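You operate a simulated robot arm through the tools that you are given. There is no shell and no other tool. Be economical: measure what you need, move in short steps, check, and stop when the job is done.

You are at the controls of a simulated two-armed robot. One attempt, no reset.

## Task
Uncap the red wheel, tighten its valve core and cap it again.
Fine: cap in the cap tray meanwhile; core tool back on the grey stud; leave the other wheels.

Only the result counts: the job must be done as asked and must still hold three seconds after the hand-in. Knocking over, shifting, dropping, spilling or breaking anything else fails it. A push-on lid holds only when it is set on centred and level and pressed home; a screw cap is set on level and turned clockwise until tight.

## Robot
Two 6-joint arms with two-finger parallel grippers on one trunk, on a base that drives. Base frame: it is fixed to the floor where the robot stands at the start and does not move with it; the origin is under the middle of the robot, x ahead of it, y to its left, z up. Lengths are in mm, angles in degrees, forces in N, time in s.
The left shoulder is at the start at [60, 187, 1272], the right one opposite. Each reaches about 781 mm from its shoulder. Places, roughly: cap tray [700, -400, 900]; grey stud [700, -800, 900]. Payload 1.57 kg a hand.
The TCP of each hand is the grasp point between the finger pads, 30 mm short of the fingertips. In the tool frame z runs along the fingers and y along their closing line. The gripper opens to 110 mm. The fingers are 24 mm wide and 12 mm thick; the gripper's body (48 by 112 mm) begins 78 mm behind the TCP.
Orientation is told as [roll, pitch, yaw] about the base's x, y, z axes, in that order, counted from this pose: with the fingers straight down and closing along the base's y, the tool's x points along the base's -x, its y along +y and its z along -z.

## Interface
- The arms move only by the tool jog_arm. It takes "left_plan", "right_plan" or both (then of equal length, played together; a hand with none holds still); each is a list of rows, each a list of 7 numbers: the shift along the base's x, y, z in cm, then the turn, a rotation vector about the base's x, y, z in degrees, then the opening, from 0 (shut) to 1 (fully open). In form: [[tx, ty, tz, ax, ay, az, grip], ...]. A call has 1 to 12 rows; each row is the pose to reach, as a shift and turn from the pose commanded when the call began. Rows are played at 5 a second. More than 50 mm and 8.6 degrees between two rows, or a gripper value outside its range, and nothing of the call is played. Where a pose cannot be reached the arm comes as near as it can. A force on the tool above 40 N (or 10 N above the force at the start of the call, whichever is more), or a blocked arm, ends the call early, and 0.2 s more pass. Each finger travels about 153 mm/s and halts on what it meets, pressing with about 43 N; the grip force reading is that of the motor and also rises with nothing between the fingers. The clock runs only during rows and for 0.2 s after the last one: add rows that repeat a pose to give the fingers time. The reply holds the time, the measured pose of the TCP, the force on the tool along the base axes, the opening and the grip force, in the units named above and with some noise, with the torque about the TCP (base axes, N m) and any sound that the robot's microphone picked up.
- Cameras (640 x 400 px; columns grow to the right, rows downward): "scene" is now at [3.4, -38.4, 1811.4]; the picture's right is [-0.52, -0.85, 0.00], its down [-0.66, 0.41, -0.63] and it looks along [0.54, -0.33, -0.78] (base axes); focal length 250 px, centre (320, 200). "left" rides on the left gripper at [70, -16, -141] in its tool frame; the picture's right is [0.23, 0.97, 0.00], its down [-0.86, 0.20, -0.48] and it looks along [-0.47, 0.11, 0.88] (tool axes); focal length 222 px, centre (320, 200). "right" rides on the right gripper at [70, 16, -141] in its tool frame; the picture's right is [-0.23, 0.97, 0.00], its down [-0.86, -0.20, -0.48] and it looks along [-0.47, -0.11, 0.88] (tool axes); focal length 222 px, centre (320, 200). There is no depth. A picture from a camera that has moved, and an enlarged one, comes with that camera's place and axes in the base frame and with its lens.
- capture(camera): a new picture of that camera. No time passes.
- move_column(by): slides the trunk up (or, below 0, down) by that many mm; the arms and the scene camera ride with it, the base frame stays. It gives what a move gives, with no picture.
- drive_base(legs): drives the robot by 1 to 6 legs, each [ahead, left, turn to the left] in mm, mm and degrees, along the robot's own axes; the way and the turn of a leg run together, so that a leg with both is an arc; at most 1500 mm and 180 degrees a leg. The arms and the cameras ride along, it lands a little off, and it stops where it bumps. It gives what a move gives.
- head_to(pan, tilt): turns the head with the scene camera to pan (to the left, within 86 degrees either way) and tilt (down, from -29 to 69), counted from straight ahead of the robot. It gives what a move gives.
- enlarge(camera, box): a new picture of the part [left, top, right, bottom] of that camera's present view, enlarged. No time passes.
- job_done(): hands the job in; it is judged then, once.

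Work in short steps. Places have to be worked out from the pictures, the camera data and where the tool is seen: move nearer, look again, correct. Check each grasp and each placing, and mend what went wrong. You have 120 turns and 100 pictures in all, those below and enlarged ones among them. Open the grippers and draw the arms clear of the work before you hand the job in, unless the task says otherwise; then end with one line.

The tools are called after "Call:" as name(argument=value, ...) on one line, values as JSON. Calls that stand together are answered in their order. jog_arm: Moves the arms, as the interface text tells. Its arguments: {"type":"object","properties":{"left_plan":{"type":"array"},"right_plan":{"type":"array"}},"required":[]} The other tools are called the same way: move_column (by) slides the trunk up or down; drive_base (legs) drives the base; head_to (pan, tilt) turns the head that bears the scene camera; capture (camera) takes a picture; enlarge (camera, box) takes an enlarged picture of a part of a camera's view; job_done () hands the job in.

At the start:

```text
time: 0.0
left_position: [340.9, -45.6, 1289.1]
left_tool_rot: [0.0, 0.0, 0.0]
left_force: [-0.4, -0.5, 0.1]
left_wrist_torque: [-0.02, 0.03, 0.01]
left_width: 109.7
left_grip_force: 0.0
right_position: [297.3, -444.4, 1272.0]
right_tool_rot: [0.0, 0.0, 0.1]
right_force: [0.4, 0.5, 0.1]
right_wrist_torque: [-0.01, 0.03, -0.01]
right_width: 110.2
right_grip_force: 0.1
trunk travel left (down, up): [-900.0, 90.0]
robot x, y, heading: [-0.9, -0.2, -0.0]
head pan, tilt: [-31.4, 51.0]
```

scene: 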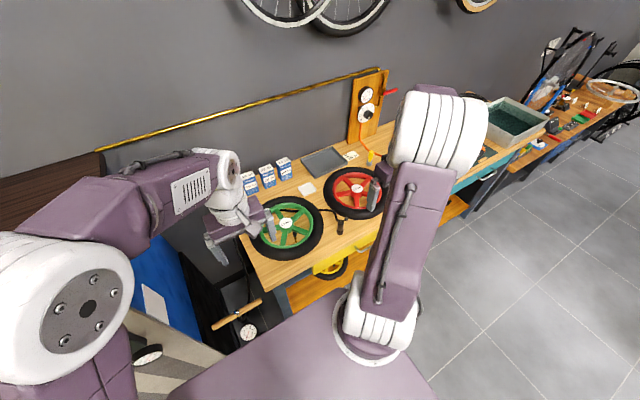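
right: 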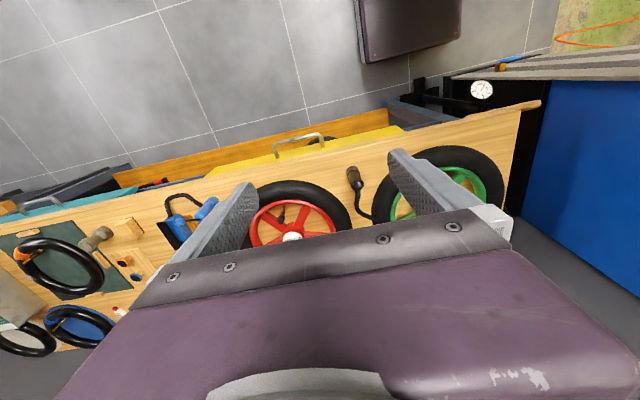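
left: 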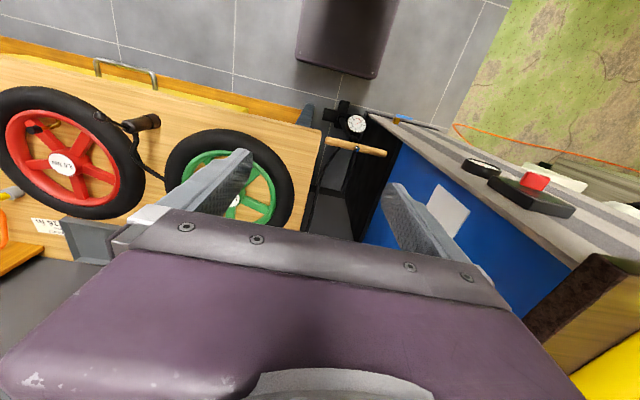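

The scene shows a workbench with red and green wheels, a cap tray beyond, and a stud off to the right. I take enlarged looks at the bench.

Call:
enlarge(camera="scene", box=[230, 130, 430, 255])

Call:
enlarge(camera="right", box=[0, 150, 320, 350])

Call:
enlarge(camera="left", box=[0, 70, 200, 270])

```text
3.20 times, centred on (330, 192) of scene
camera zoom: at [3.4, -38.4, 1811.4], right [-0.52, -0.85, 0.0], down [-0.66, 0.41, -0.63], along [0.54, -0.33, -0.78], focal length 799 px, centre (288, 224)
```

zoom: 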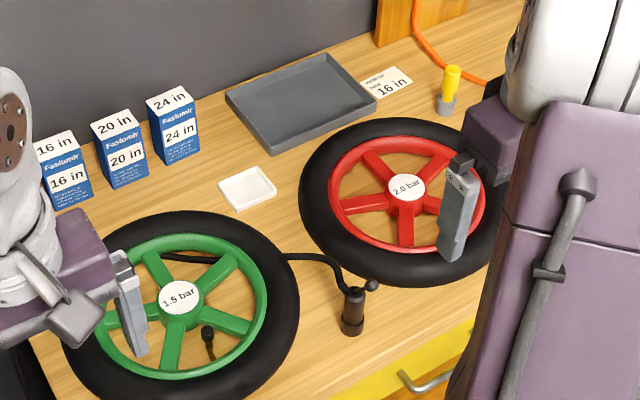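

```text
2.00 times, centred on (160, 250) of right
camera zoom: at [225.1, -428.2, 1412.4], right [0.23, 0.97, 0.0], down [0.86, -0.2, 0.48], along [0.47, -0.11, -0.88], focal length 444 px, centre (640, 100)
```

zoom: 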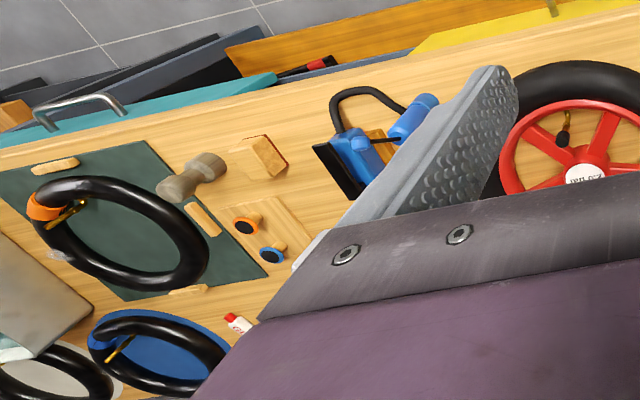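

```text
2.00 times, centred on (100, 170) of left
camera zoom: at [270.9, -61.0, 1432.5], right [-0.23, 0.97, 0.0], down [0.86, 0.2, 0.48], along [0.47, 0.11, -0.88], focal length 444 px, centre (760, 260)
```

zoom: 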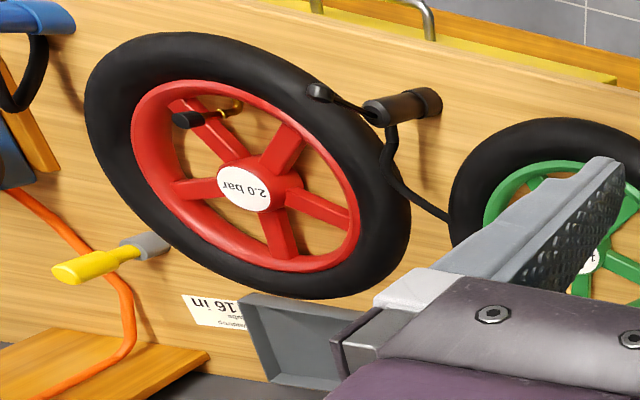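

Computed: white tray ≈ [725,-405,900], yellow-handled tool on stud ≈ [714,-782], red hub ≈ [582,-595]. I'll drive sideways to the right so both arms can serve the red wheel, then look again.

Call:
drive_base(legs=[[0, -400, 0]])

Call:
head_to(pan=-5, tilt=55)

Call:
capture(camera="scene")

Call:
capture(camera="left")

```text
time: 2.5
left_position: [341.0, -436.6, 1290.2]
left_tool_rot: [-0.1, -0.1, 0.1]
left_force: [0.9, 0.1, -0.8]
left_wrist_torque: [-0.01, -0.03, 0.03]
left_width: 110.0
left_grip_force: 0.1
right_position: [297.7, -837.3, 1273.2]
right_tool_rot: [-0.1, 0.1, 0.2]
right_force: [0.5, -0.1, 0.0]
right_wrist_torque: [-0.03, -0.02, 0.03]
right_width: 109.8
right_grip_force: 0.0
trunk travel left (down, up): [-900.0, 90.0]
robot x, y, heading: [1.0, -394.0, 0.3]
head pan, tilt: [-31.4, 51.0]
```

```text
time: 3.4
left_position: [342.7, -440.5, 1289.0]
left_tool_rot: [0.1, 0.0, 0.2]
left_force: [-0.8, -0.1, 0.0]
left_wrist_torque: [0.01, 0.0, -0.03]
left_width: 110.4
left_grip_force: 0.0
right_position: [299.2, -839.5, 1271.8]
right_tool_rot: [0.1, -0.1, 0.3]
right_force: [-0.4, -0.3, -0.1]
right_wrist_torque: [0.01, -0.03, 0.01]
right_width: 109.8
right_grip_force: 0.1
trunk travel left (down, up): [-900.0, 90.0]
robot x, y, heading: [1.0, -394.8, -0.0]
head pan, tilt: [-5.0, 55.0]
```

```text
93 pictures are left
camera scene: at [11.0, -401.6, 1806.2], right [-0.08, -1.0, 0.0], down [-0.82, 0.07, -0.57], along [0.57, -0.05, -0.82], focal length 250 px, centre (320, 200)
```

scene: 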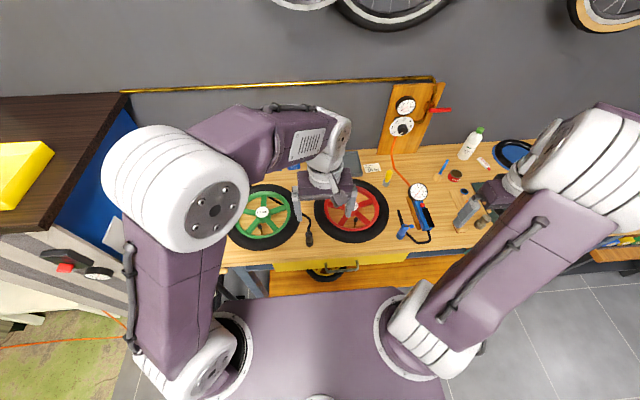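

```text
92 pictures are left
camera left: at [271.8, -456.1, 1432.5], right [-0.23, 0.97, 0.0], down [0.85, 0.2, 0.48], along [0.47, 0.11, -0.88], focal length 222 px, centre (320, 200)
```

left: 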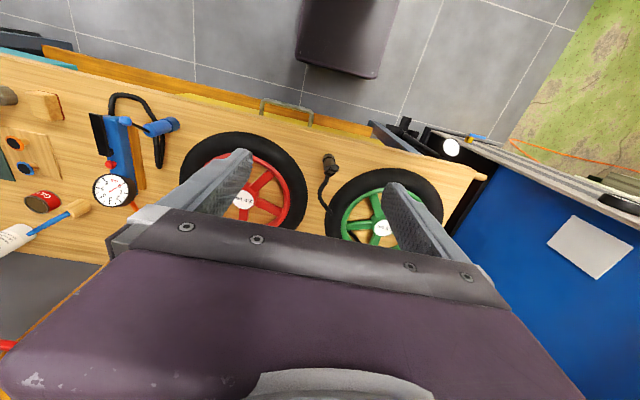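

The robot is now in front of the red wheel. I'll lower the trunk 150 mm, shift the left hand left and bring the right hand towards the wheel for a close view of the valve.

Call:
move_column(by=-150)

Call:
jog_arm(left_plan=[[0, 4, 0, 0, 0, 0, 1], [0, 8, 0, 0, 0, 0, 1], [0, 12, 0, 0, 0, 0, 1], [0, 16, 0, 0, 0, 0, 1], [0, 16, 0, 0, 0, 0, 1]], right_plan=[[2, 4, 0, 0, 0, 0, 1], [4, 8, 0, 0, 0, 0, 1], [6, 12, 0, 0, 0, 0, 1], [8, 16, 0, 0, 0, 0, 1], [10, 20, 0, 0, 0, 0, 1]])

Call:
capture(camera="right")

Call:
capture(camera="scene")

```text
time: 5.1
left_position: [340.6, -439.2, 1139.7]
left_tool_rot: [0.0, 0.0, 0.2]
left_force: [-0.4, 0.0, 0.0]
left_wrist_torque: [-0.03, -0.01, 0.0]
left_width: 110.0
left_grip_force: 0.1
right_position: [298.7, -838.2, 1121.5]
right_tool_rot: [0.0, 0.0, 0.2]
right_force: [-0.6, 0.3, 0.9]
right_wrist_torque: [0.01, -0.03, 0.0]
right_width: 109.9
right_grip_force: 0.0
trunk travel left (down, up): [-750.0, 240.0]
robot x, y, heading: [-0.4, -396.0, 0.3]
head pan, tilt: [-5.0, 55.0]
```

```text
time: 6.3
left_position: [341.4, -278.6, 1140.3]
left_tool_rot: [-0.1, 0.0, 0.2]
left_force: [0.2, 0.2, 0.7]
left_wrist_torque: [-0.01, -0.01, 0.01]
left_width: 110.3
left_grip_force: 0.0
right_position: [396.6, -635.9, 1119.9]
right_tool_rot: [0.0, -0.1, 0.3]
right_force: [0.2, 0.3, -0.7]
right_wrist_torque: [-0.02, 0.04, 0.03]
right_width: 109.9
right_grip_force: 0.1
trunk travel left (down, up): [-750.0, 240.0]
robot x, y, heading: [1.2, -392.7, -0.1]
head pan, tilt: [-5.0, 55.0]
```

```text
91 pictures are left
camera right: at [325.6, -620.7, 1261.0], right [0.22, 0.97, 0.0], down [0.86, -0.2, 0.48], along [0.47, -0.11, -0.88], focal length 222 px, centre (320, 200)
```

right: 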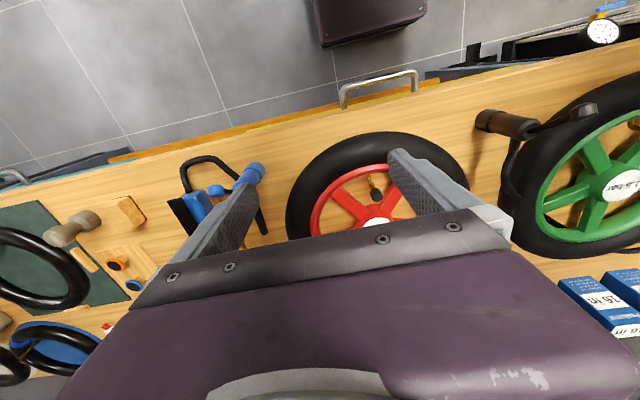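

```text
90 pictures are left
camera scene: at [12.1, -399.3, 1656.2], right [-0.08, -1.0, 0.0], down [-0.82, 0.07, -0.57], along [0.57, -0.05, -0.82], focal length 250 px, centre (320, 200)
```

scene: 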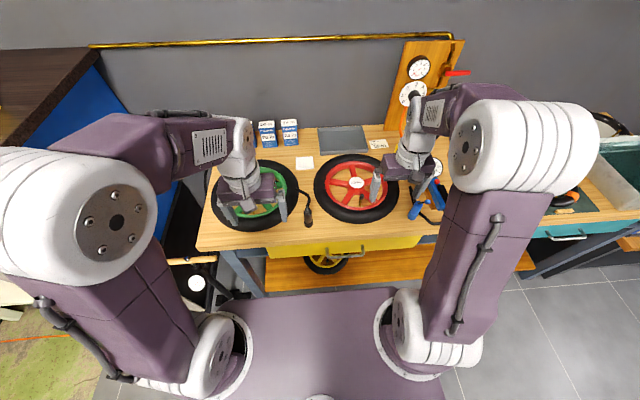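

The valve is visible between the fingers, near the front rim. I enlarge there.

Call:
enlarge(camera="right", box=[330, 150, 430, 230])

Call:
enlarge(camera="scene", box=[300, 145, 460, 245])

```text
5.00 times, centred on (380, 190) of right
camera zoom: at [325.6, -620.7, 1261.0], right [0.22, 0.97, 0.0], down [0.86, -0.2, 0.48], along [0.47, -0.11, -0.88], focal length 1111 px, centre (20, 250)
```

zoom: 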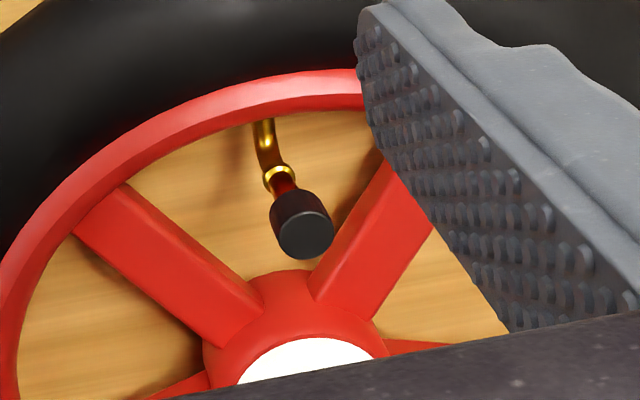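

```text
4.00 times, centred on (380, 195) of scene
camera zoom: at [12.1, -399.3, 1656.2], right [-0.08, -1.0, 0.0], down [-0.82, 0.07, -0.57], along [0.57, -0.05, -0.82], focal length 999 px, centre (80, 220)
```

zoom: 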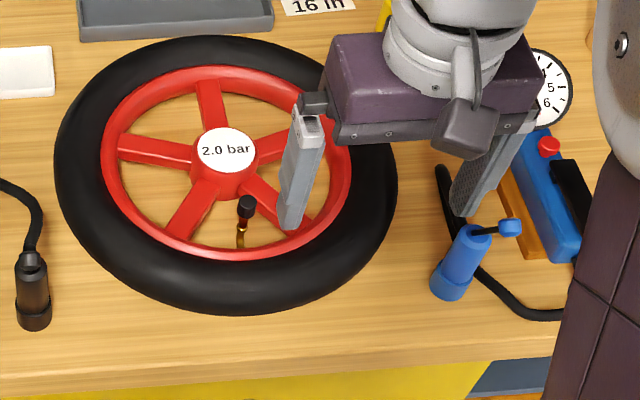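

The stem bends upward, so the cap axis looks about vertical, with the cap roughly at [500,-578,~970]. I move the right hand closer for a precise measurement.

Call:
jog_arm(right_plan=[[2, 2, -3, 0, 0, 0, 1], [4.5, 3.5, -6, 0, 0, 0, 1], [4.5, 3.5, -6, 0, 0, 0, 1]])

Call:
enlarge(camera="right", box=[240, 120, 400, 220])

Call:
enlarge(camera="scene", box=[300, 145, 460, 245])

```text
time: 7.1
left_position: [338.7, -280.7, 1140.5]
left_tool_rot: [0.0, -0.2, 0.2]
left_force: [-0.6, 0.0, -0.7]
left_wrist_torque: [0.03, -0.01, -0.01]
left_width: 110.1
left_grip_force: 0.1
right_position: [440.7, -601.5, 1061.5]
right_tool_rot: [-0.1, -0.1, 0.4]
right_force: [0.2, -0.8, -0.2]
right_wrist_torque: [0.05, -0.02, 0.01]
right_width: 110.1
right_grip_force: 0.0
trunk travel left (down, up): [-750.0, 240.0]
robot x, y, heading: [7.3, -394.6, 0.0]
head pan, tilt: [-5.0, 55.0]
```

```text
4.00 times, centred on (320, 170) of right
camera zoom: at [370.1, -586.3, 1202.4], right [0.22, 0.97, 0.0], down [0.86, -0.2, 0.48], along [0.47, -0.11, -0.88], focal length 888 px, centre (320, 320)
```

zoom: 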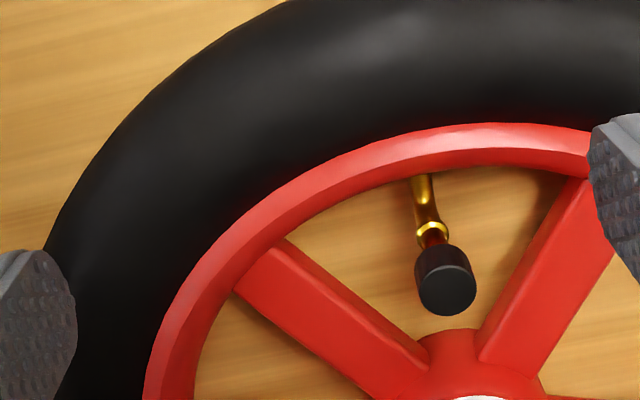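

```text
4.00 times, centred on (380, 195) of scene
camera zoom: at [9.2, -401.0, 1656.2], right [-0.08, -1.0, 0.0], down [-0.82, 0.07, -0.57], along [0.57, -0.05, -0.82], focal length 999 px, centre (80, 220)
```

zoom: 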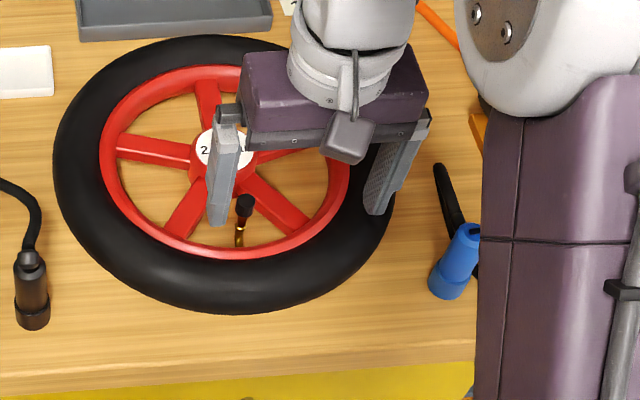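

Two-view triangulation puts the cap's top at ≈ [477,-578,998] and spokes at z≈938. To judge the stem's tilt I want a side view, so I turn the left hand to look along -y.

Call:
jog_arm(left_plan=[[1, 0, 0, 0, 0, -8, 1], [2, 0, 0, 0, 0, -16, 1], [3, 0, 0, 0, 0, -24, 1], [4, 0, 0, 0, 0, -32, 1], [5, 0, 0, 0, 0, -40, 1], [6, 0, 0, 0, 0, -48, 1], [7, 0, 0, 0, 0, -56, 1], [8, 0, 0, 0, 0, -64, 1], [9, 0, 0, 0, 0, -72, 1], [10, 0, 0, 0, 0, -80, 1], [11, 0, 0, 0, 0, -85, 1], [12, 0, 0, 0, 0, -90, 1]])

Call:
jog_arm(left_plan=[[0, -1, -1, -8, 0, 0, 1], [1, -3, -3, -16, 0, 0, 1], [1, -5, -5, -24, 0, 0, 1], [1, -7, -7, -32, 0, 0, 1], [1, -9, -9, -40, 0, 0, 1], [1, -10, -11, -45, 0, 0, 1], [1, -10, -11, -45, 0, 0, 1]])

Call:
capture(camera="left")

```text
time: 9.7
left_position: [460.7, -277.0, 1139.0]
left_tool_rot: [0.0, 0.1, -89.9]
left_force: [0.1, 0.9, 0.2]
left_wrist_torque: [0.0, 0.02, 0.0]
left_width: 110.1
left_grip_force: 0.1
right_position: [442.5, -602.9, 1060.8]
right_tool_rot: [0.0, 0.0, 0.2]
right_force: [0.1, -0.8, 1.1]
right_wrist_torque: [0.05, -0.02, 0.0]
right_width: 110.2
right_grip_force: 0.0
trunk travel left (down, up): [-750.0, 240.0]
robot x, y, heading: [0.8, -395.1, 0.1]
head pan, tilt: [-5.0, 55.0]
```

```text
time: 11.3
left_position: [470.5, -376.6, 1028.5]
left_tool_rot: [-0.2, -44.9, -89.7]
left_force: [0.0, 0.8, 0.4]
left_wrist_torque: [0.0, 0.0, -0.01]
left_width: 110.4
left_grip_force: 0.1
right_position: [441.8, -601.8, 1060.2]
right_tool_rot: [0.0, 0.1, 0.3]
right_force: [-0.8, -0.2, -0.7]
right_wrist_torque: [0.02, 0.01, 0.02]
right_width: 110.0
right_grip_force: 0.0
trunk travel left (down, up): [-750.0, 240.0]
robot x, y, heading: [1.8, -395.1, -0.1]
head pan, tilt: [-5.0, 55.0]
```

```text
85 pictures are left
camera left: at [455.0, -227.6, 1080.8], right [0.97, 0.16, -0.16], down [0.2, -0.27, 0.94], along [0.11, -0.95, -0.29], focal length 222 px, centre (320, 200)
```

left: 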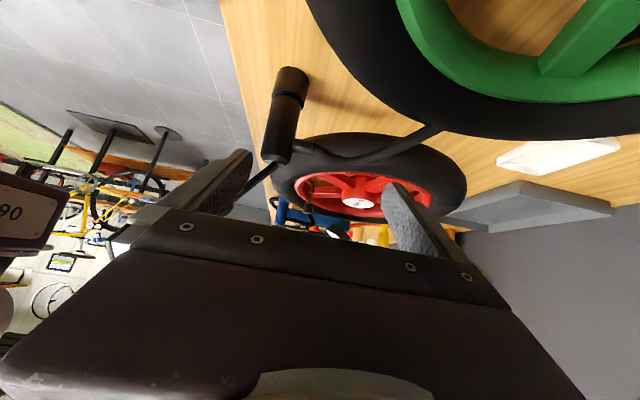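

Call:
enlarge(camera="left", box=[260, 150, 420, 250])

```text
4.00 times, centred on (340, 200) of left
camera zoom: at [455.0, -227.6, 1080.8], right [0.97, 0.16, -0.16], down [0.2, -0.27, 0.94], along [0.11, -0.95, -0.29], focal length 888 px, centre (240, 200)
```

zoom: 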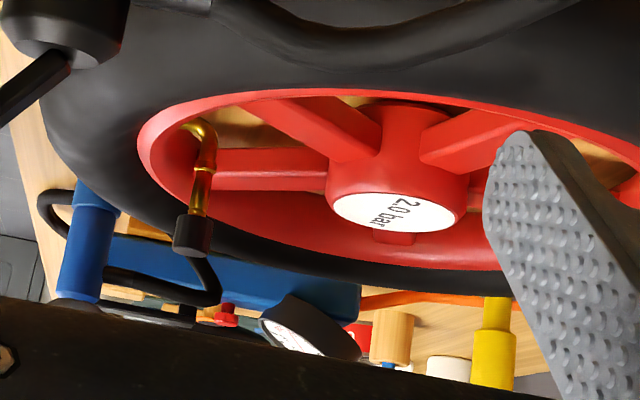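

The side view confirms the stem is vertical, cap top ≈ [479,-578,998], about 16 mm wide and high. I move the right hand over it while pre-turning it clockwise, so there's counter-clockwise travel later.

Call:
jog_arm(right_plan=[[0.5, 0.4, 0, 0, 0, -8, 0.9], [1, 0.8, 0, 0, 0, -16, 0.8], [1.5, 1.2, 0, 0, 0, -24, 0.7], [2, 1.6, 0, 0, 0, -32, 0.6], [2.5, 2.0, 0, 0, 0, -40, 0.5], [3, 2.4, 0, 0, 0, -48, 0.5], [3.6, 2.4, 0, 0, 0, -56, 0.5], [3.6, 2.4, 0, 0, 0, -64, 0.5], [3.6, 2.4, 0, 0, 0, -72, 0.5], [3.6, 2.4, 0, 0, 0, -80, 0.5], [3.6, 2.4, 0, 0, 0, -88, 0.5], [3.6, 2.4, 0, 0, 0, -88, 0.5]])

Call:
capture(camera="right")

Call:
enlarge(camera="left", box=[240, 150, 400, 250])

```text
time: 13.9
left_position: [471.4, -376.1, 1029.1]
left_tool_rot: [-0.2, -45.1, -89.7]
left_force: [-0.3, -0.5, 0.0]
left_wrist_torque: [-0.04, -0.01, -0.01]
left_width: 109.7
left_grip_force: 0.0
right_position: [479.2, -579.4, 1060.8]
right_tool_rot: [0.0, -0.1, -87.8]
right_force: [0.6, 0.5, -0.4]
right_wrist_torque: [0.0, 0.01, 0.0]
right_width: 55.0
right_grip_force: 0.1
trunk travel left (down, up): [-750.0, 240.0]
robot x, y, heading: [0.9, -396.9, 0.3]
head pan, tilt: [-5.0, 55.0]
```

```text
83 pictures are left
camera right: at [492.0, -508.9, 1202.5], right [0.98, -0.19, 0.0], down [-0.17, -0.86, 0.48], along [-0.09, -0.47, -0.88], focal length 222 px, centre (320, 200)
```

right: 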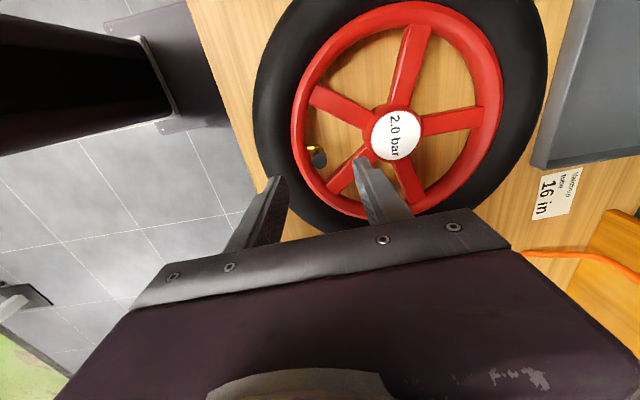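

```text
4.00 times, centred on (320, 200) of left
camera zoom: at [455.3, -227.5, 1081.1], right [0.97, 0.16, -0.16], down [0.2, -0.27, 0.94], along [0.11, -0.95, -0.29], focal length 888 px, centre (320, 200)
```

zoom: 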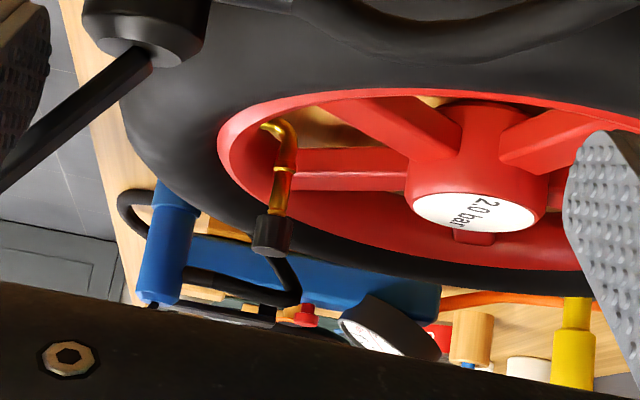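

Now refine the cap position from this rotated view.

Call:
enlarge(camera="right", box=[280, 125, 360, 175])

```text
8.00 times, centred on (320, 150) of right
camera zoom: at [492.0, -508.9, 1202.5], right [0.98, -0.19, 0.0], down [-0.17, -0.86, 0.48], along [-0.09, -0.47, -0.88], focal length 1777 px, centre (320, 600)
```

zoom: 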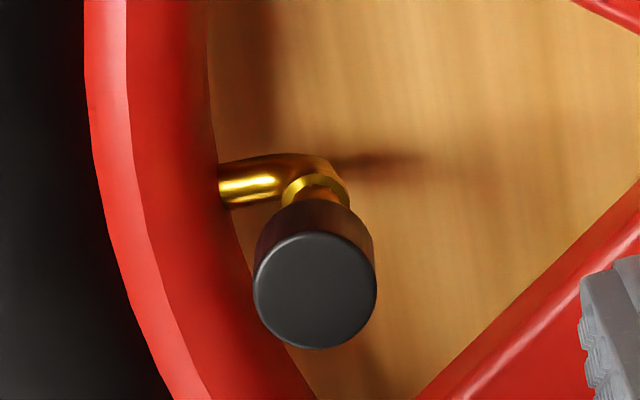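

Cap centre refined to ≈ [478,-577]; hand is over it. I descend 50 mm so the tips reach just below the cap, then close.

Call:
jog_arm(right_plan=[[0, 0.1, -1.5, 0, 0, 0, 0.45], [0, 0.1, -3, 0, 0, 0, 0.45], [0, 0.1, -4, 0, 0, 0, 0.45], [0, 0.1, -5, 0, 0, 0, 0.45]])

Call:
capture(camera="right")

Call:
capture(camera="scene")

```text
time: 14.9
left_position: [471.4, -377.4, 1028.9]
left_tool_rot: [-0.3, -45.0, -89.7]
left_force: [-0.3, 0.0, -0.6]
left_wrist_torque: [0.01, 0.0, -0.02]
left_width: 110.1
left_grip_force: 0.1
right_position: [479.8, -577.8, 1011.3]
right_tool_rot: [-0.1, 0.1, -87.7]
right_force: [0.7, 0.2, -0.5]
right_wrist_torque: [0.02, 0.0, 0.02]
right_width: 49.6
right_grip_force: 0.0
trunk travel left (down, up): [-750.0, 240.0]
robot x, y, heading: [1.6, -396.2, 0.1]
head pan, tilt: [-5.0, 55.0]
```

```text
80 pictures are left
camera right: at [493.1, -508.3, 1153.2], right [0.98, -0.19, 0.0], down [-0.17, -0.86, 0.48], along [-0.09, -0.47, -0.88], focal length 222 px, centre (320, 200)
```

right: 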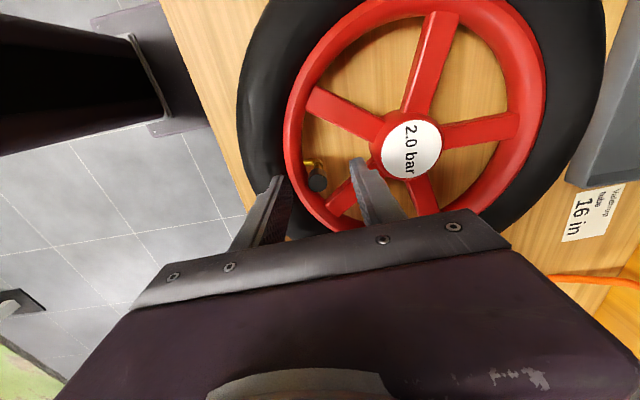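

```text
79 pictures are left
camera scene: at [11.5, -400.2, 1656.2], right [-0.08, -1.0, 0.0], down [-0.82, 0.07, -0.57], along [0.57, -0.05, -0.82], focal length 250 px, centre (320, 200)
```

scene: 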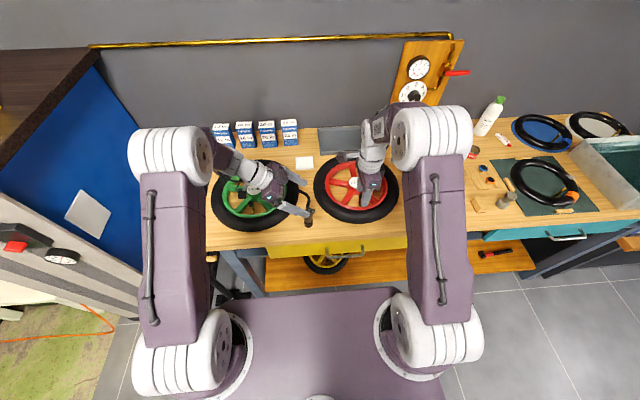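

The cap sits between the fingertips. I close and check the width.

Call:
jog_arm(right_plan=[[0, 0, 0, 0, 0, 0, 0.3], [0, 0, 0, 0, 0, 0, 0.2], [0, 0, 0, 0, 0, 0, 0.1], [0, 0, 0, 0, 0, 0, 0.1]])

Call:
enlarge(camera="right", box=[270, 140, 390, 215])

```text
time: 15.9
left_position: [471.4, -377.4, 1029.4]
left_tool_rot: [-0.2, -45.0, -89.7]
left_force: [0.0, 0.7, 0.6]
left_wrist_torque: [-0.01, 0.0, 0.01]
left_width: 110.1
left_grip_force: 0.0
right_position: [479.0, -578.6, 1012.6]
right_tool_rot: [-0.1, 0.0, -87.7]
right_force: [-2.3, 0.2, 0.2]
right_wrist_torque: [-0.02, 0.09, 0.04]
right_width: 13.5
right_grip_force: 30.3
trunk travel left (down, up): [-750.0, 240.0]
robot x, y, heading: [-1.8, -393.8, 0.3]
head pan, tilt: [-5.0, 55.0]
```

```text
5.33 times, centred on (330, 178) of right
camera zoom: at [492.0, -508.2, 1153.6], right [0.98, -0.19, 0.0], down [-0.17, -0.86, 0.48], along [-0.09, -0.47, -0.88], focal length 1185 px, centre (267, 320)
```

zoom: 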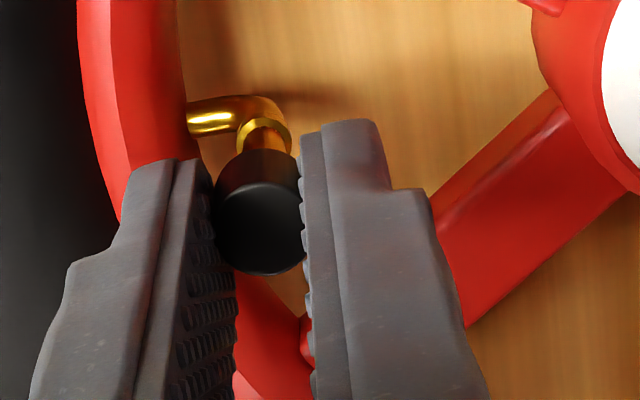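

Cap held at 13.5 mm. I turn counter-clockwise by 40° and watch the readings.

Call:
jog_arm(right_plan=[[0, 0, 0, 0, 0, 8, 0.05], [0, 0, 0, 0, 0, 16, 0.05], [0, 0, 0.01, 0, 0, 24, 0.05], [0, 0, 0.01, 0, 0, 32, 0.05], [0, 0, 0.01, 0, 0, 40, 0.05]])

```text
time: 17.1
left_position: [472.8, -375.9, 1028.4]
left_tool_rot: [-0.4, -45.0, -89.7]
left_force: [-0.2, -0.1, -0.1]
left_wrist_torque: [-0.02, 0.03, 0.0]
left_width: 109.6
left_grip_force: 0.1
right_position: [479.0, -578.7, 1011.6]
right_tool_rot: [0.1, -0.2, -47.5]
right_force: [3.0, 0.5, 0.4]
right_wrist_torque: [0.04, -0.07, 0.0]
right_width: 13.6
right_grip_force: 30.4
trunk travel left (down, up): [-750.0, 240.0]
robot x, y, heading: [1.6, -392.9, 0.4]
head pan, tilt: [-5.0, 55.0]
```

Smooth so far. I continue turning counter-clockwise by 96°.

Call:
jog_arm(right_plan=[[0, 0, 0, 0, 0, 8, 0.05], [0, 0, 0, 0, 0, 16, 0.05], [0, 0, 0.01, 0, 0, 24, 0.05], [0, 0, 0.01, 0, 0, 32, 0.05], [0, 0, 0.01, 0, 0, 40, 0.05], [0, 0, 0.01, 0, 0, 48, 0.05], [0, 0, 0.02, 0, 0, 56, 0.05], [0, 0, 0.02, 0, 0, 64, 0.05], [0, 0, 0.02, 0, 0, 72, 0.05], [0, 0, 0.02, 0, 0, 80, 0.05], [0, 0, 0.02, 0, 0, 88, 0.05], [0, 0, 0.03, 0, 0, 96, 0.05]])

Call:
enlarge(camera="left", box=[240, 150, 400, 250])

```text
time: 19.7
left_position: [472.3, -376.7, 1029.2]
left_tool_rot: [-0.2, -45.1, -89.7]
left_force: [-0.5, 0.4, 1.5]
left_wrist_torque: [0.05, 0.02, 0.01]
left_width: 110.1
left_grip_force: 0.1
right_position: [479.4, -578.5, 1011.9]
right_tool_rot: [0.0, 0.0, 48.4]
right_force: [2.9, 8.4, 4.8]
right_wrist_torque: [0.21, -0.12, -0.02]
right_width: 13.4
right_grip_force: 30.2
trunk travel left (down, up): [-750.0, 240.0]
robot x, y, heading: [0.4, -395.3, 0.3]
head pan, tilt: [-5.0, 55.0]
```

```text
4.00 times, centred on (320, 200) of left
camera zoom: at [455.2, -225.6, 1080.8], right [0.97, 0.16, -0.16], down [0.2, -0.26, 0.94], along [0.11, -0.95, -0.29], focal length 888 px, centre (320, 200)
```

zoom: 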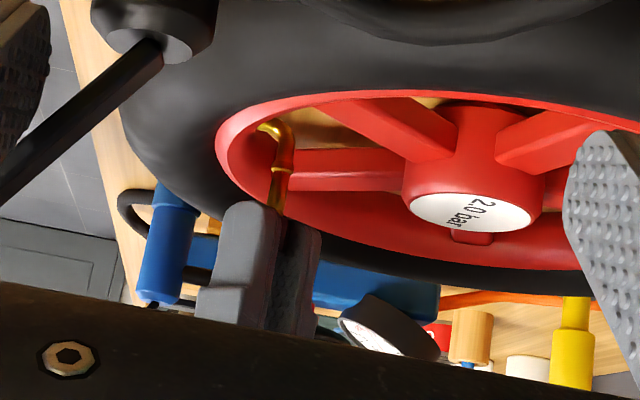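

Cap turns; small upward force shows it's rising. I turn another 64° with a slight rise.

Call:
jog_arm(right_plan=[[0, 0, 0.03, 0, 0, 8, 0.05], [0, 0, 0.03, 0, 0, 16, 0.05], [0, 0, 0.04, 0, 0, 24, 0.05], [0, 0, 0.04, 0, 0, 32, 0.05], [0, 0, 0.05, 0, 0, 40, 0.05], [0, 0, 0.05, 0, 0, 48, 0.05], [0, 0, 0.06, 0, 0, 56, 0.05], [0, 0, 0.06, 0, 0, 64, 0.05]])

```text
time: 21.5
left_position: [469.9, -377.2, 1029.8]
left_tool_rot: [-0.1, -45.1, -89.7]
left_force: [0.1, -0.2, -0.2]
left_wrist_torque: [-0.01, -0.02, -0.04]
left_width: 110.1
left_grip_force: 0.0
right_position: [478.6, -578.8, 1012.9]
right_tool_rot: [0.0, 0.0, 112.5]
right_force: [-6.8, 1.7, 0.5]
right_wrist_torque: [0.0, 0.13, 0.01]
right_width: 13.4
right_grip_force: 29.9
trunk travel left (down, up): [-750.0, 240.0]
robot x, y, heading: [-0.2, -395.6, 0.2]
head pan, tilt: [-5.0, 55.0]
```

Wrist still has travel (yaw 112°). I turn a further 80°.

Call:
jog_arm(right_plan=[[0, 0, 0.02, 0, 0, 8, 0.05], [0, 0, 0.02, 0, 0, 16, 0.05], [0, 0, 0.03, 0, 0, 24, 0.05], [0, 0, 0.03, 0, 0, 32, 0.05], [0, 0, 0.04, 0, 0, 40, 0.05], [0, 0, 0.04, 0, 0, 48, 0.05], [0, 0, 0.05, 0, 0, 56, 0.05], [0, 0, 0.05, 0, 0, 64, 0.05], [0, 0, 0.06, 0, 0, 72, 0.05], [0, 0, 0.06, 0, 0, 80, 0.05]])

Call:
capture(camera="right")

```text
time: 23.7
left_position: [470.2, -379.1, 1029.0]
left_tool_rot: [-0.2, -45.0, -90.0]
left_force: [1.1, 0.4, -0.3]
left_wrist_torque: [-0.01, 0.02, 0.01]
left_width: 109.9
left_grip_force: 0.1
right_position: [467.4, -534.3, 1009.8]
right_tool_rot: [3.6, 1.3, -174.4]
right_force: [-3.7, -12.7, 14.9]
right_wrist_torque: [-0.35, 0.06, -0.01]
right_width: 13.6
right_grip_force: 30.4
right hand out of reach, approached as far as the arm can: row 8, 9, 10
trunk travel left (down, up): [-750.0, 240.0]
robot x, y, heading: [0.8, -397.3, 0.2]
head pan, tilt: [-5.0, 55.0]
stopped in row 10 (right hand): the force on the tool passed its limit at 47 N (the readings are from after the stop); the commanded pose is now the measured one
```

```text
76 pictures are left
camera right: at [533.5, -535.6, 1153.6], right [-0.13, -0.99, 0.06], down [-0.88, 0.14, 0.45], along [-0.45, 0.01, -0.89], focal length 222 px, centre (320, 200)
```

right: 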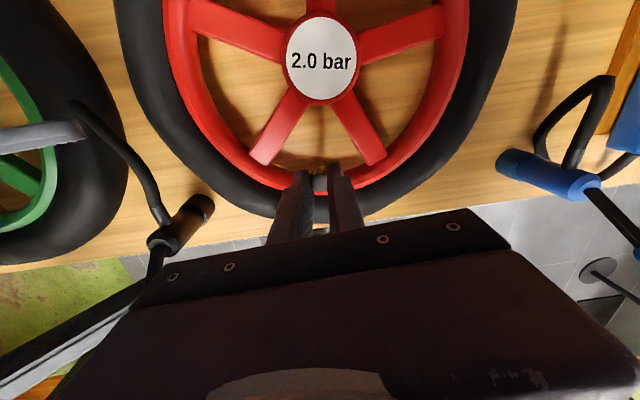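

The wrist ran out of range near yaw 170° and the hand was pulled sideways. I zoom to check cap, stem and wheel.

Call:
enlarge(camera="right", box=[260, 140, 380, 215])

Call:
enlarge(camera="left", box=[240, 130, 400, 230])

Call:
enlarge(camera="scene", box=[300, 145, 460, 245])

```text
5.33 times, centred on (320, 178) of right
camera zoom: at [533.5, -535.6, 1153.6], right [-0.13, -0.99, 0.06], down [-0.88, 0.14, 0.45], along [-0.45, 0.01, -0.89], focal length 1185 px, centre (320, 320)
```

zoom: 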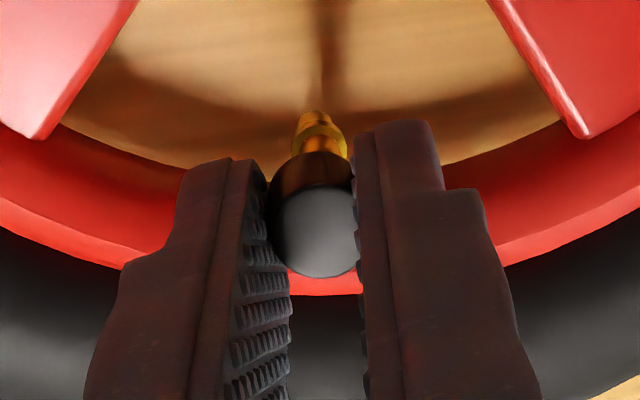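

```text
4.00 times, centred on (320, 180) of left
camera zoom: at [454.1, -229.2, 1081.8], right [0.97, 0.16, -0.16], down [0.2, -0.27, 0.94], along [0.11, -0.95, -0.29], focal length 888 px, centre (320, 280)
```

zoom: 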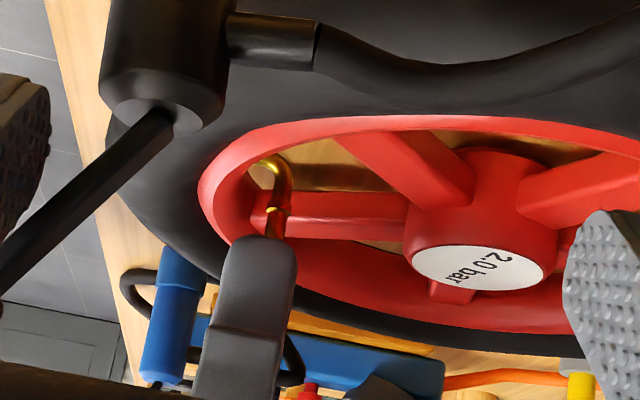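

```text
4.00 times, centred on (380, 195) of scene
camera zoom: at [8.8, -401.3, 1656.2], right [-0.08, -1.0, 0.0], down [-0.82, 0.07, -0.57], along [0.57, -0.05, -0.82], focal length 999 px, centre (80, 220)
```

zoom: 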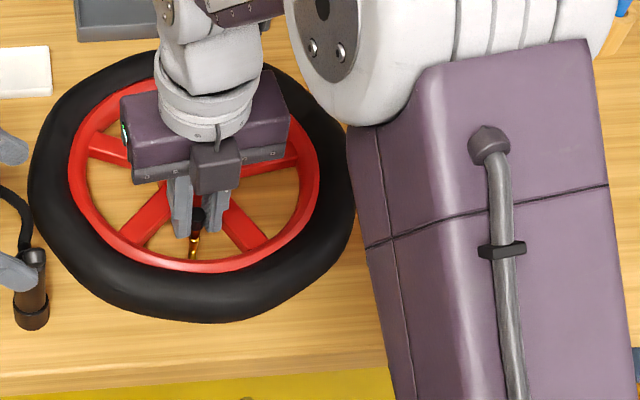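

The wheel was dragged some 30–40 mm to the left with the stem still in the cap. I check whether it reached the green wheel or the pump.

Call:
enlarge(camera="scene", box=[200, 130, 400, 255])

```text
3.20 times, centred on (300, 192) of scene
camera zoom: at [8.8, -401.3, 1656.2], right [-0.08, -1.0, 0.0], down [-0.82, 0.07, -0.57], along [0.57, -0.05, -0.82], focal length 799 px, centre (384, 224)
```

zoom: 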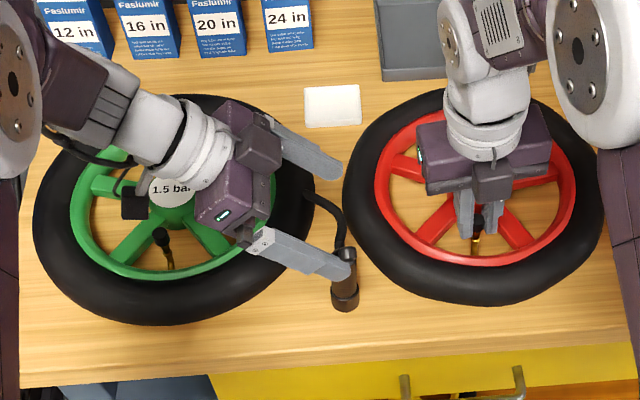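

Gaps to the green wheel and pump remain, so nothing else was touched. I release the cap, level the hand and rotate it back to a comfortable yaw, then will re-grip and bring the wheel back.

Call:
jog_arm(right_plan=[[0, 0, 0, 0, 0, 0, 0.2], [0, 0, 0, 0, 0, 0, 0.35], [0, 0, 0, 0, 0, 0, 0.35]])

Call:
jog_arm(right_plan=[[0, 0, 0.5, 1.7, 0.8, -6, 0.4], [0, 0, 1.5, 3.5, 1.7, -12, 0.4], [0, 0, 3, 3.5, 1.7, -12, 0.4]])

Call:
capture(camera="right")

```text
time: 24.5
left_position: [472.9, -378.6, 1028.8]
left_tool_rot: [-0.4, -45.1, -89.7]
left_force: [-0.4, -0.7, -0.2]
left_wrist_torque: [-0.02, -0.01, 0.0]
left_width: 110.0
left_grip_force: 0.0
right_position: [469.3, -532.0, 1008.0]
right_tool_rot: [3.4, 1.2, -174.3]
right_force: [0.0, -0.3, -0.4]
right_wrist_torque: [-0.02, -0.01, 0.01]
right_width: 38.4
right_grip_force: 0.0
trunk travel left (down, up): [-750.0, 240.0]
robot x, y, heading: [-4.5, -398.0, 0.1]
head pan, tilt: [-5.0, 55.0]
```

```text
time: 25.3
left_position: [471.2, -377.4, 1028.9]
left_tool_rot: [-0.2, -44.9, -89.8]
left_force: [-0.7, -0.1, -0.4]
left_wrist_torque: [0.0, 0.01, 0.02]
left_width: 109.8
left_grip_force: 0.1
right_position: [469.0, -532.0, 1039.2]
right_tool_rot: [-0.1, -0.5, 173.6]
right_force: [-0.3, -0.1, 0.2]
right_wrist_torque: [-0.01, 0.0, 0.0]
right_width: 43.7
right_grip_force: 0.0
trunk travel left (down, up): [-750.0, 240.0]
robot x, y, heading: [2.6, -399.9, 0.3]
head pan, tilt: [-5.0, 55.0]
```

```text
71 pictures are left
camera right: at [536.4, -556.4, 1179.8], right [-0.33, -0.94, 0.0], down [-0.82, 0.29, 0.49], along [-0.46, 0.16, -0.87], focal length 222 px, centre (320, 200)
```

right: 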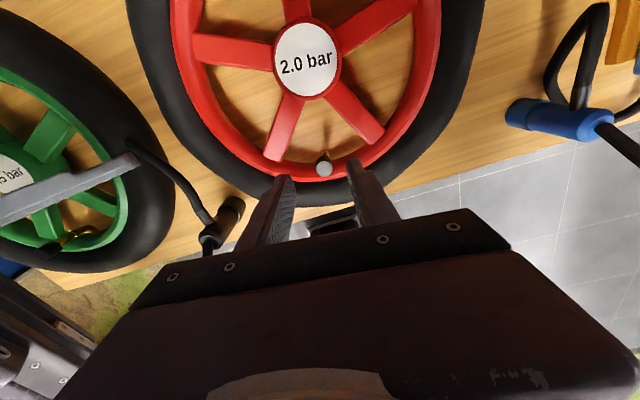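

Cap located at ≈ [470,-536]; wheel displaced ≈ (-12,+40). I rotate the raised hand back clockwise for a fresh grip.

Call:
jog_arm(right_plan=[[0, 0, 0.5, 0, 0, -8, 0.5], [0, 0, 1, 0, 0, -16, 0.5], [0, 0, 1, 0, 0, -24, 0.5], [0, 0, 1, 0, 0, -32, 0.5], [0, 0, 1, 0, 0, -40, 0.5], [0, 0, 1, 0, 0, -48, 0.5], [0, 0, 1, 0, 0, -56, 0.5], [0, 0, 1, 0, 0, -64, 0.5], [0, 0, 1, 0, 0, -72, 0.5], [0, 0, 1, 0, 0, -80, 0.5], [0, 0, 1, 0, 0, -88, 0.5], [0, 0, 1, 0, 0, -96, 0.5]])

Call:
jog_arm(right_plan=[[0, 0, 0, 0, 0, -8, 0.5], [0, 0, 0, 0, 0, -16, 0.5], [0, 0, 0, 0, 0, -24, 0.5], [0, 0, 0, 0, 0, -32, 0.5], [0, 0, 0, 0, 0, -40, 0.5], [0, 0, 0, 0, 0, -48, 0.5], [0, 0, 0, 0, 0, -56, 0.5], [0, 0, 0, 0, 0, -64, 0.5], [0, 0, 0, 0, 0, -72, 0.5], [0, 0, 0, 0, 0, -80, 0.5], [0, 0, 0, 0, 0, -88, 0.5], [0, 0, 0, 0, 0, -96, 0.5]])

Call:
jog_arm(right_plan=[[0, 0, 0, 0, 0, -8, 0.5], [0, 0, 0, 0, 0, -16, 0.5], [0, 0, 0, 0, 0, -24, 0.5], [0, 0, 0, 0, 0, -32, 0.5], [0, 0, 0, 0, 0, -40, 0.5], [0, 0, 0, 0, 0, -48, 0.5], [0, 0, 0, 0, 0, -56, 0.5], [0, 0, 0, 0, 0, -64, 0.5], [0, 0, 0, 0, 0, -69, 0.5], [0, 0, 0, 0, 0, -69, 0.5]])

Call:
enlarge(camera="right", box=[240, 100, 400, 200])

```text
time: 27.9
left_position: [471.5, -377.7, 1028.5]
left_tool_rot: [-0.2, -45.0, -89.8]
left_force: [0.6, -0.1, 1.1]
left_wrist_torque: [-0.01, 0.0, -0.01]
left_width: 110.1
left_grip_force: 0.1
right_position: [468.7, -532.4, 1049.6]
right_tool_rot: [0.0, -0.5, 77.4]
right_force: [-0.7, 0.5, 0.0]
right_wrist_torque: [0.03, -0.01, -0.01]
right_width: 55.0
right_grip_force: 0.1
trunk travel left (down, up): [-750.0, 240.0]
robot x, y, heading: [3.6, -397.0, 0.3]
head pan, tilt: [-5.0, 55.0]
```

```text
time: 30.5
left_position: [472.7, -378.0, 1027.8]
left_tool_rot: [-0.2, -45.0, -89.8]
left_force: [-0.1, 0.2, 0.0]
left_wrist_torque: [0.01, -0.01, -0.01]
left_width: 110.0
left_grip_force: 0.0
right_position: [468.9, -533.1, 1048.9]
right_tool_rot: [0.0, -0.5, -18.4]
right_force: [-0.3, -1.0, 0.8]
right_wrist_torque: [0.0, -0.01, 0.0]
right_width: 55.2
right_grip_force: 0.0
trunk travel left (down, up): [-750.0, 240.0]
robot x, y, heading: [0.2, -394.2, 0.2]
head pan, tilt: [-5.0, 55.0]
```

```text
time: 32.7
left_position: [472.0, -377.5, 1027.9]
left_tool_rot: [-0.2, -45.0, -89.7]
left_force: [-0.4, 0.7, 0.5]
left_wrist_torque: [0.01, 0.01, -0.02]
left_width: 109.9
left_grip_force: 0.1
right_position: [468.3, -532.9, 1048.4]
right_tool_rot: [0.0, -0.5, -87.4]
right_force: [0.7, 0.2, -0.2]
right_wrist_torque: [0.01, 0.01, 0.0]
right_width: 55.2
right_grip_force: 0.0
trunk travel left (down, up): [-750.0, 240.0]
robot x, y, heading: [2.4, -393.9, 0.2]
head pan, tilt: [-5.0, 55.0]
```

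```text
4.00 times, centred on (320, 150) of right
camera zoom: at [481.0, -461.0, 1189.2], right [0.98, -0.18, 0.0], down [-0.16, -0.86, 0.49], along [-0.09, -0.48, -0.87], focal length 888 px, centre (320, 400)
```

zoom: 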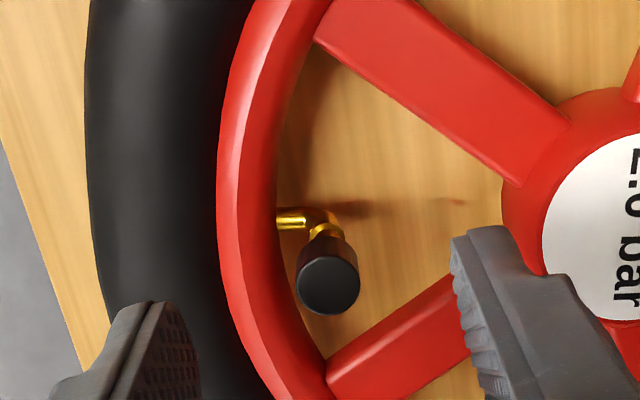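

Cap at ≈ [469,-536]. I descend with a 3 mm y correction, then grip.

Call:
jog_arm(right_plan=[[0, -0.3, -1.5, 0, 0, 0, 0.45], [0, -0.3, -2.8, 0, 0, 0, 0.45], [0, -0.3, -3.7, 0, 0, 0, 0.45], [0, -0.3, -3.7, 0, 0, 0, 0.3], [0, -0.3, -3.7, 0, 0, 0, 0.15], [0, -0.3, -3.7, 0, 0, 0, 0.05], [0, -0.3, -3.7, 0, 0, 0, 0.05]])

Call:
enlarge(camera="right", box=[270, 140, 390, 215])

```text
time: 34.3
left_position: [472.1, -378.0, 1029.1]
left_tool_rot: [-0.2, -45.0, -89.8]
left_force: [-1.3, 0.0, -0.1]
left_wrist_torque: [0.02, 0.01, 0.01]
left_width: 110.1
left_grip_force: 0.2
right_position: [469.8, -537.2, 1011.7]
right_tool_rot: [0.0, -0.4, -87.3]
right_force: [0.3, 0.4, -0.3]
right_wrist_torque: [-0.02, -0.01, 0.0]
right_width: 13.2
right_grip_force: 29.7
trunk travel left (down, up): [-750.0, 240.0]
robot x, y, heading: [-0.4, -397.6, 0.4]
head pan, tilt: [-5.0, 55.0]
```

```text
5.33 times, centred on (330, 178) of right
camera zoom: at [481.2, -464.0, 1152.1], right [0.98, -0.18, 0.0], down [-0.16, -0.86, 0.49], along [-0.09, -0.48, -0.87], focal length 1185 px, centre (267, 320)
```

zoom: 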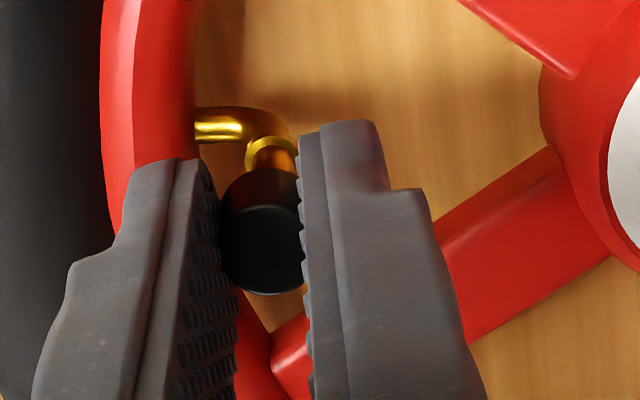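

Gripped with no side load. I slowly draw the wheel back by (+9,-41) mm.

Call:
jog_arm(right_plan=[[0.1, -0.4, 0, 0, 0, 0, 0.05], [0.2, -0.8, 0, 0, 0, 0, 0.05], [0.3, -1.2, 0, 0, 0, 0, 0.05], [0.4, -1.6, 0, 0, 0, 0, 0.05], [0.5, -2.0, 0, 0, 0, 0, 0.05], [0.6, -2.4, 0, 0, 0, 0, 0.05], [0.7, -2.8, 0, 0, 0, 0, 0.05], [0.8, -3.3, 0, 0, 0, 0, 0.05], [0.9, -3.7, 0, 0, 0, 0, 0.05], [0.9, -4.1, 0, 0, 0, 0, 0.05]])

Call:
enlarge(camera="scene", box=[300, 145, 460, 245])

Call:
enlarge(camera="right", box=[270, 140, 390, 215])

```text
time: 36.5
left_position: [471.3, -376.5, 1028.2]
left_tool_rot: [-0.1, -45.0, -89.7]
left_force: [0.4, 0.8, -0.1]
left_wrist_torque: [0.0, 0.02, 0.0]
left_width: 109.9
left_grip_force: 0.0
right_position: [477.9, -575.7, 1011.6]
right_tool_rot: [0.0, -0.5, -87.3]
right_force: [-1.3, 4.6, -0.2]
right_wrist_torque: [0.05, 0.04, 0.01]
right_width: 13.0
right_grip_force: 29.7
trunk travel left (down, up): [-750.0, 240.0]
robot x, y, heading: [1.2, -395.2, 0.2]
head pan, tilt: [-5.0, 55.0]
```

```text
4.00 times, centred on (380, 195) of scene
camera zoom: at [10.7, -399.3, 1656.2], right [-0.08, -1.0, 0.0], down [-0.82, 0.07, -0.57], along [0.57, -0.05, -0.82], focal length 999 px, centre (80, 220)
```

zoom: 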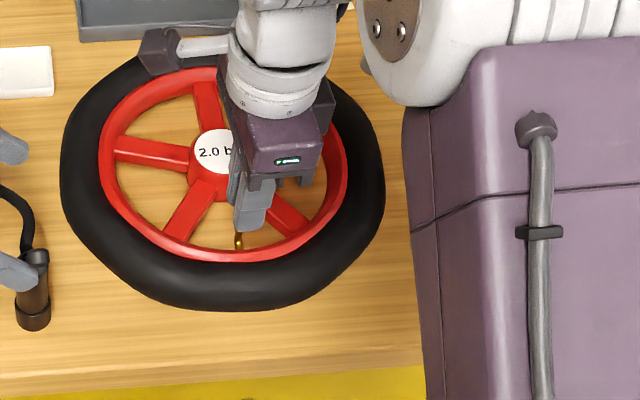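

```text
5.33 times, centred on (330, 178) of right
camera zoom: at [489.9, -503.8, 1152.6], right [0.98, -0.18, 0.0], down [-0.16, -0.86, 0.49], along [-0.09, -0.48, -0.87], focal length 1185 px, centre (267, 320)
```

zoom: 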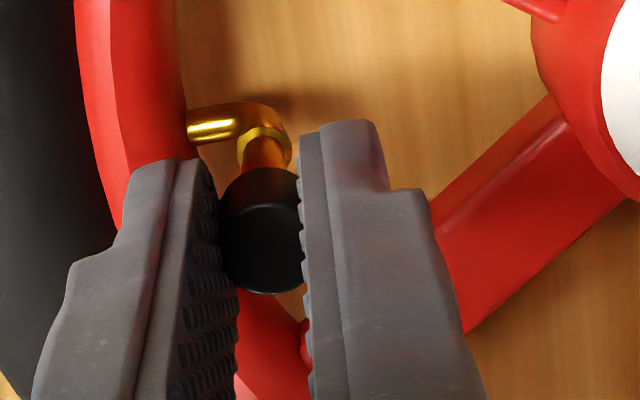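

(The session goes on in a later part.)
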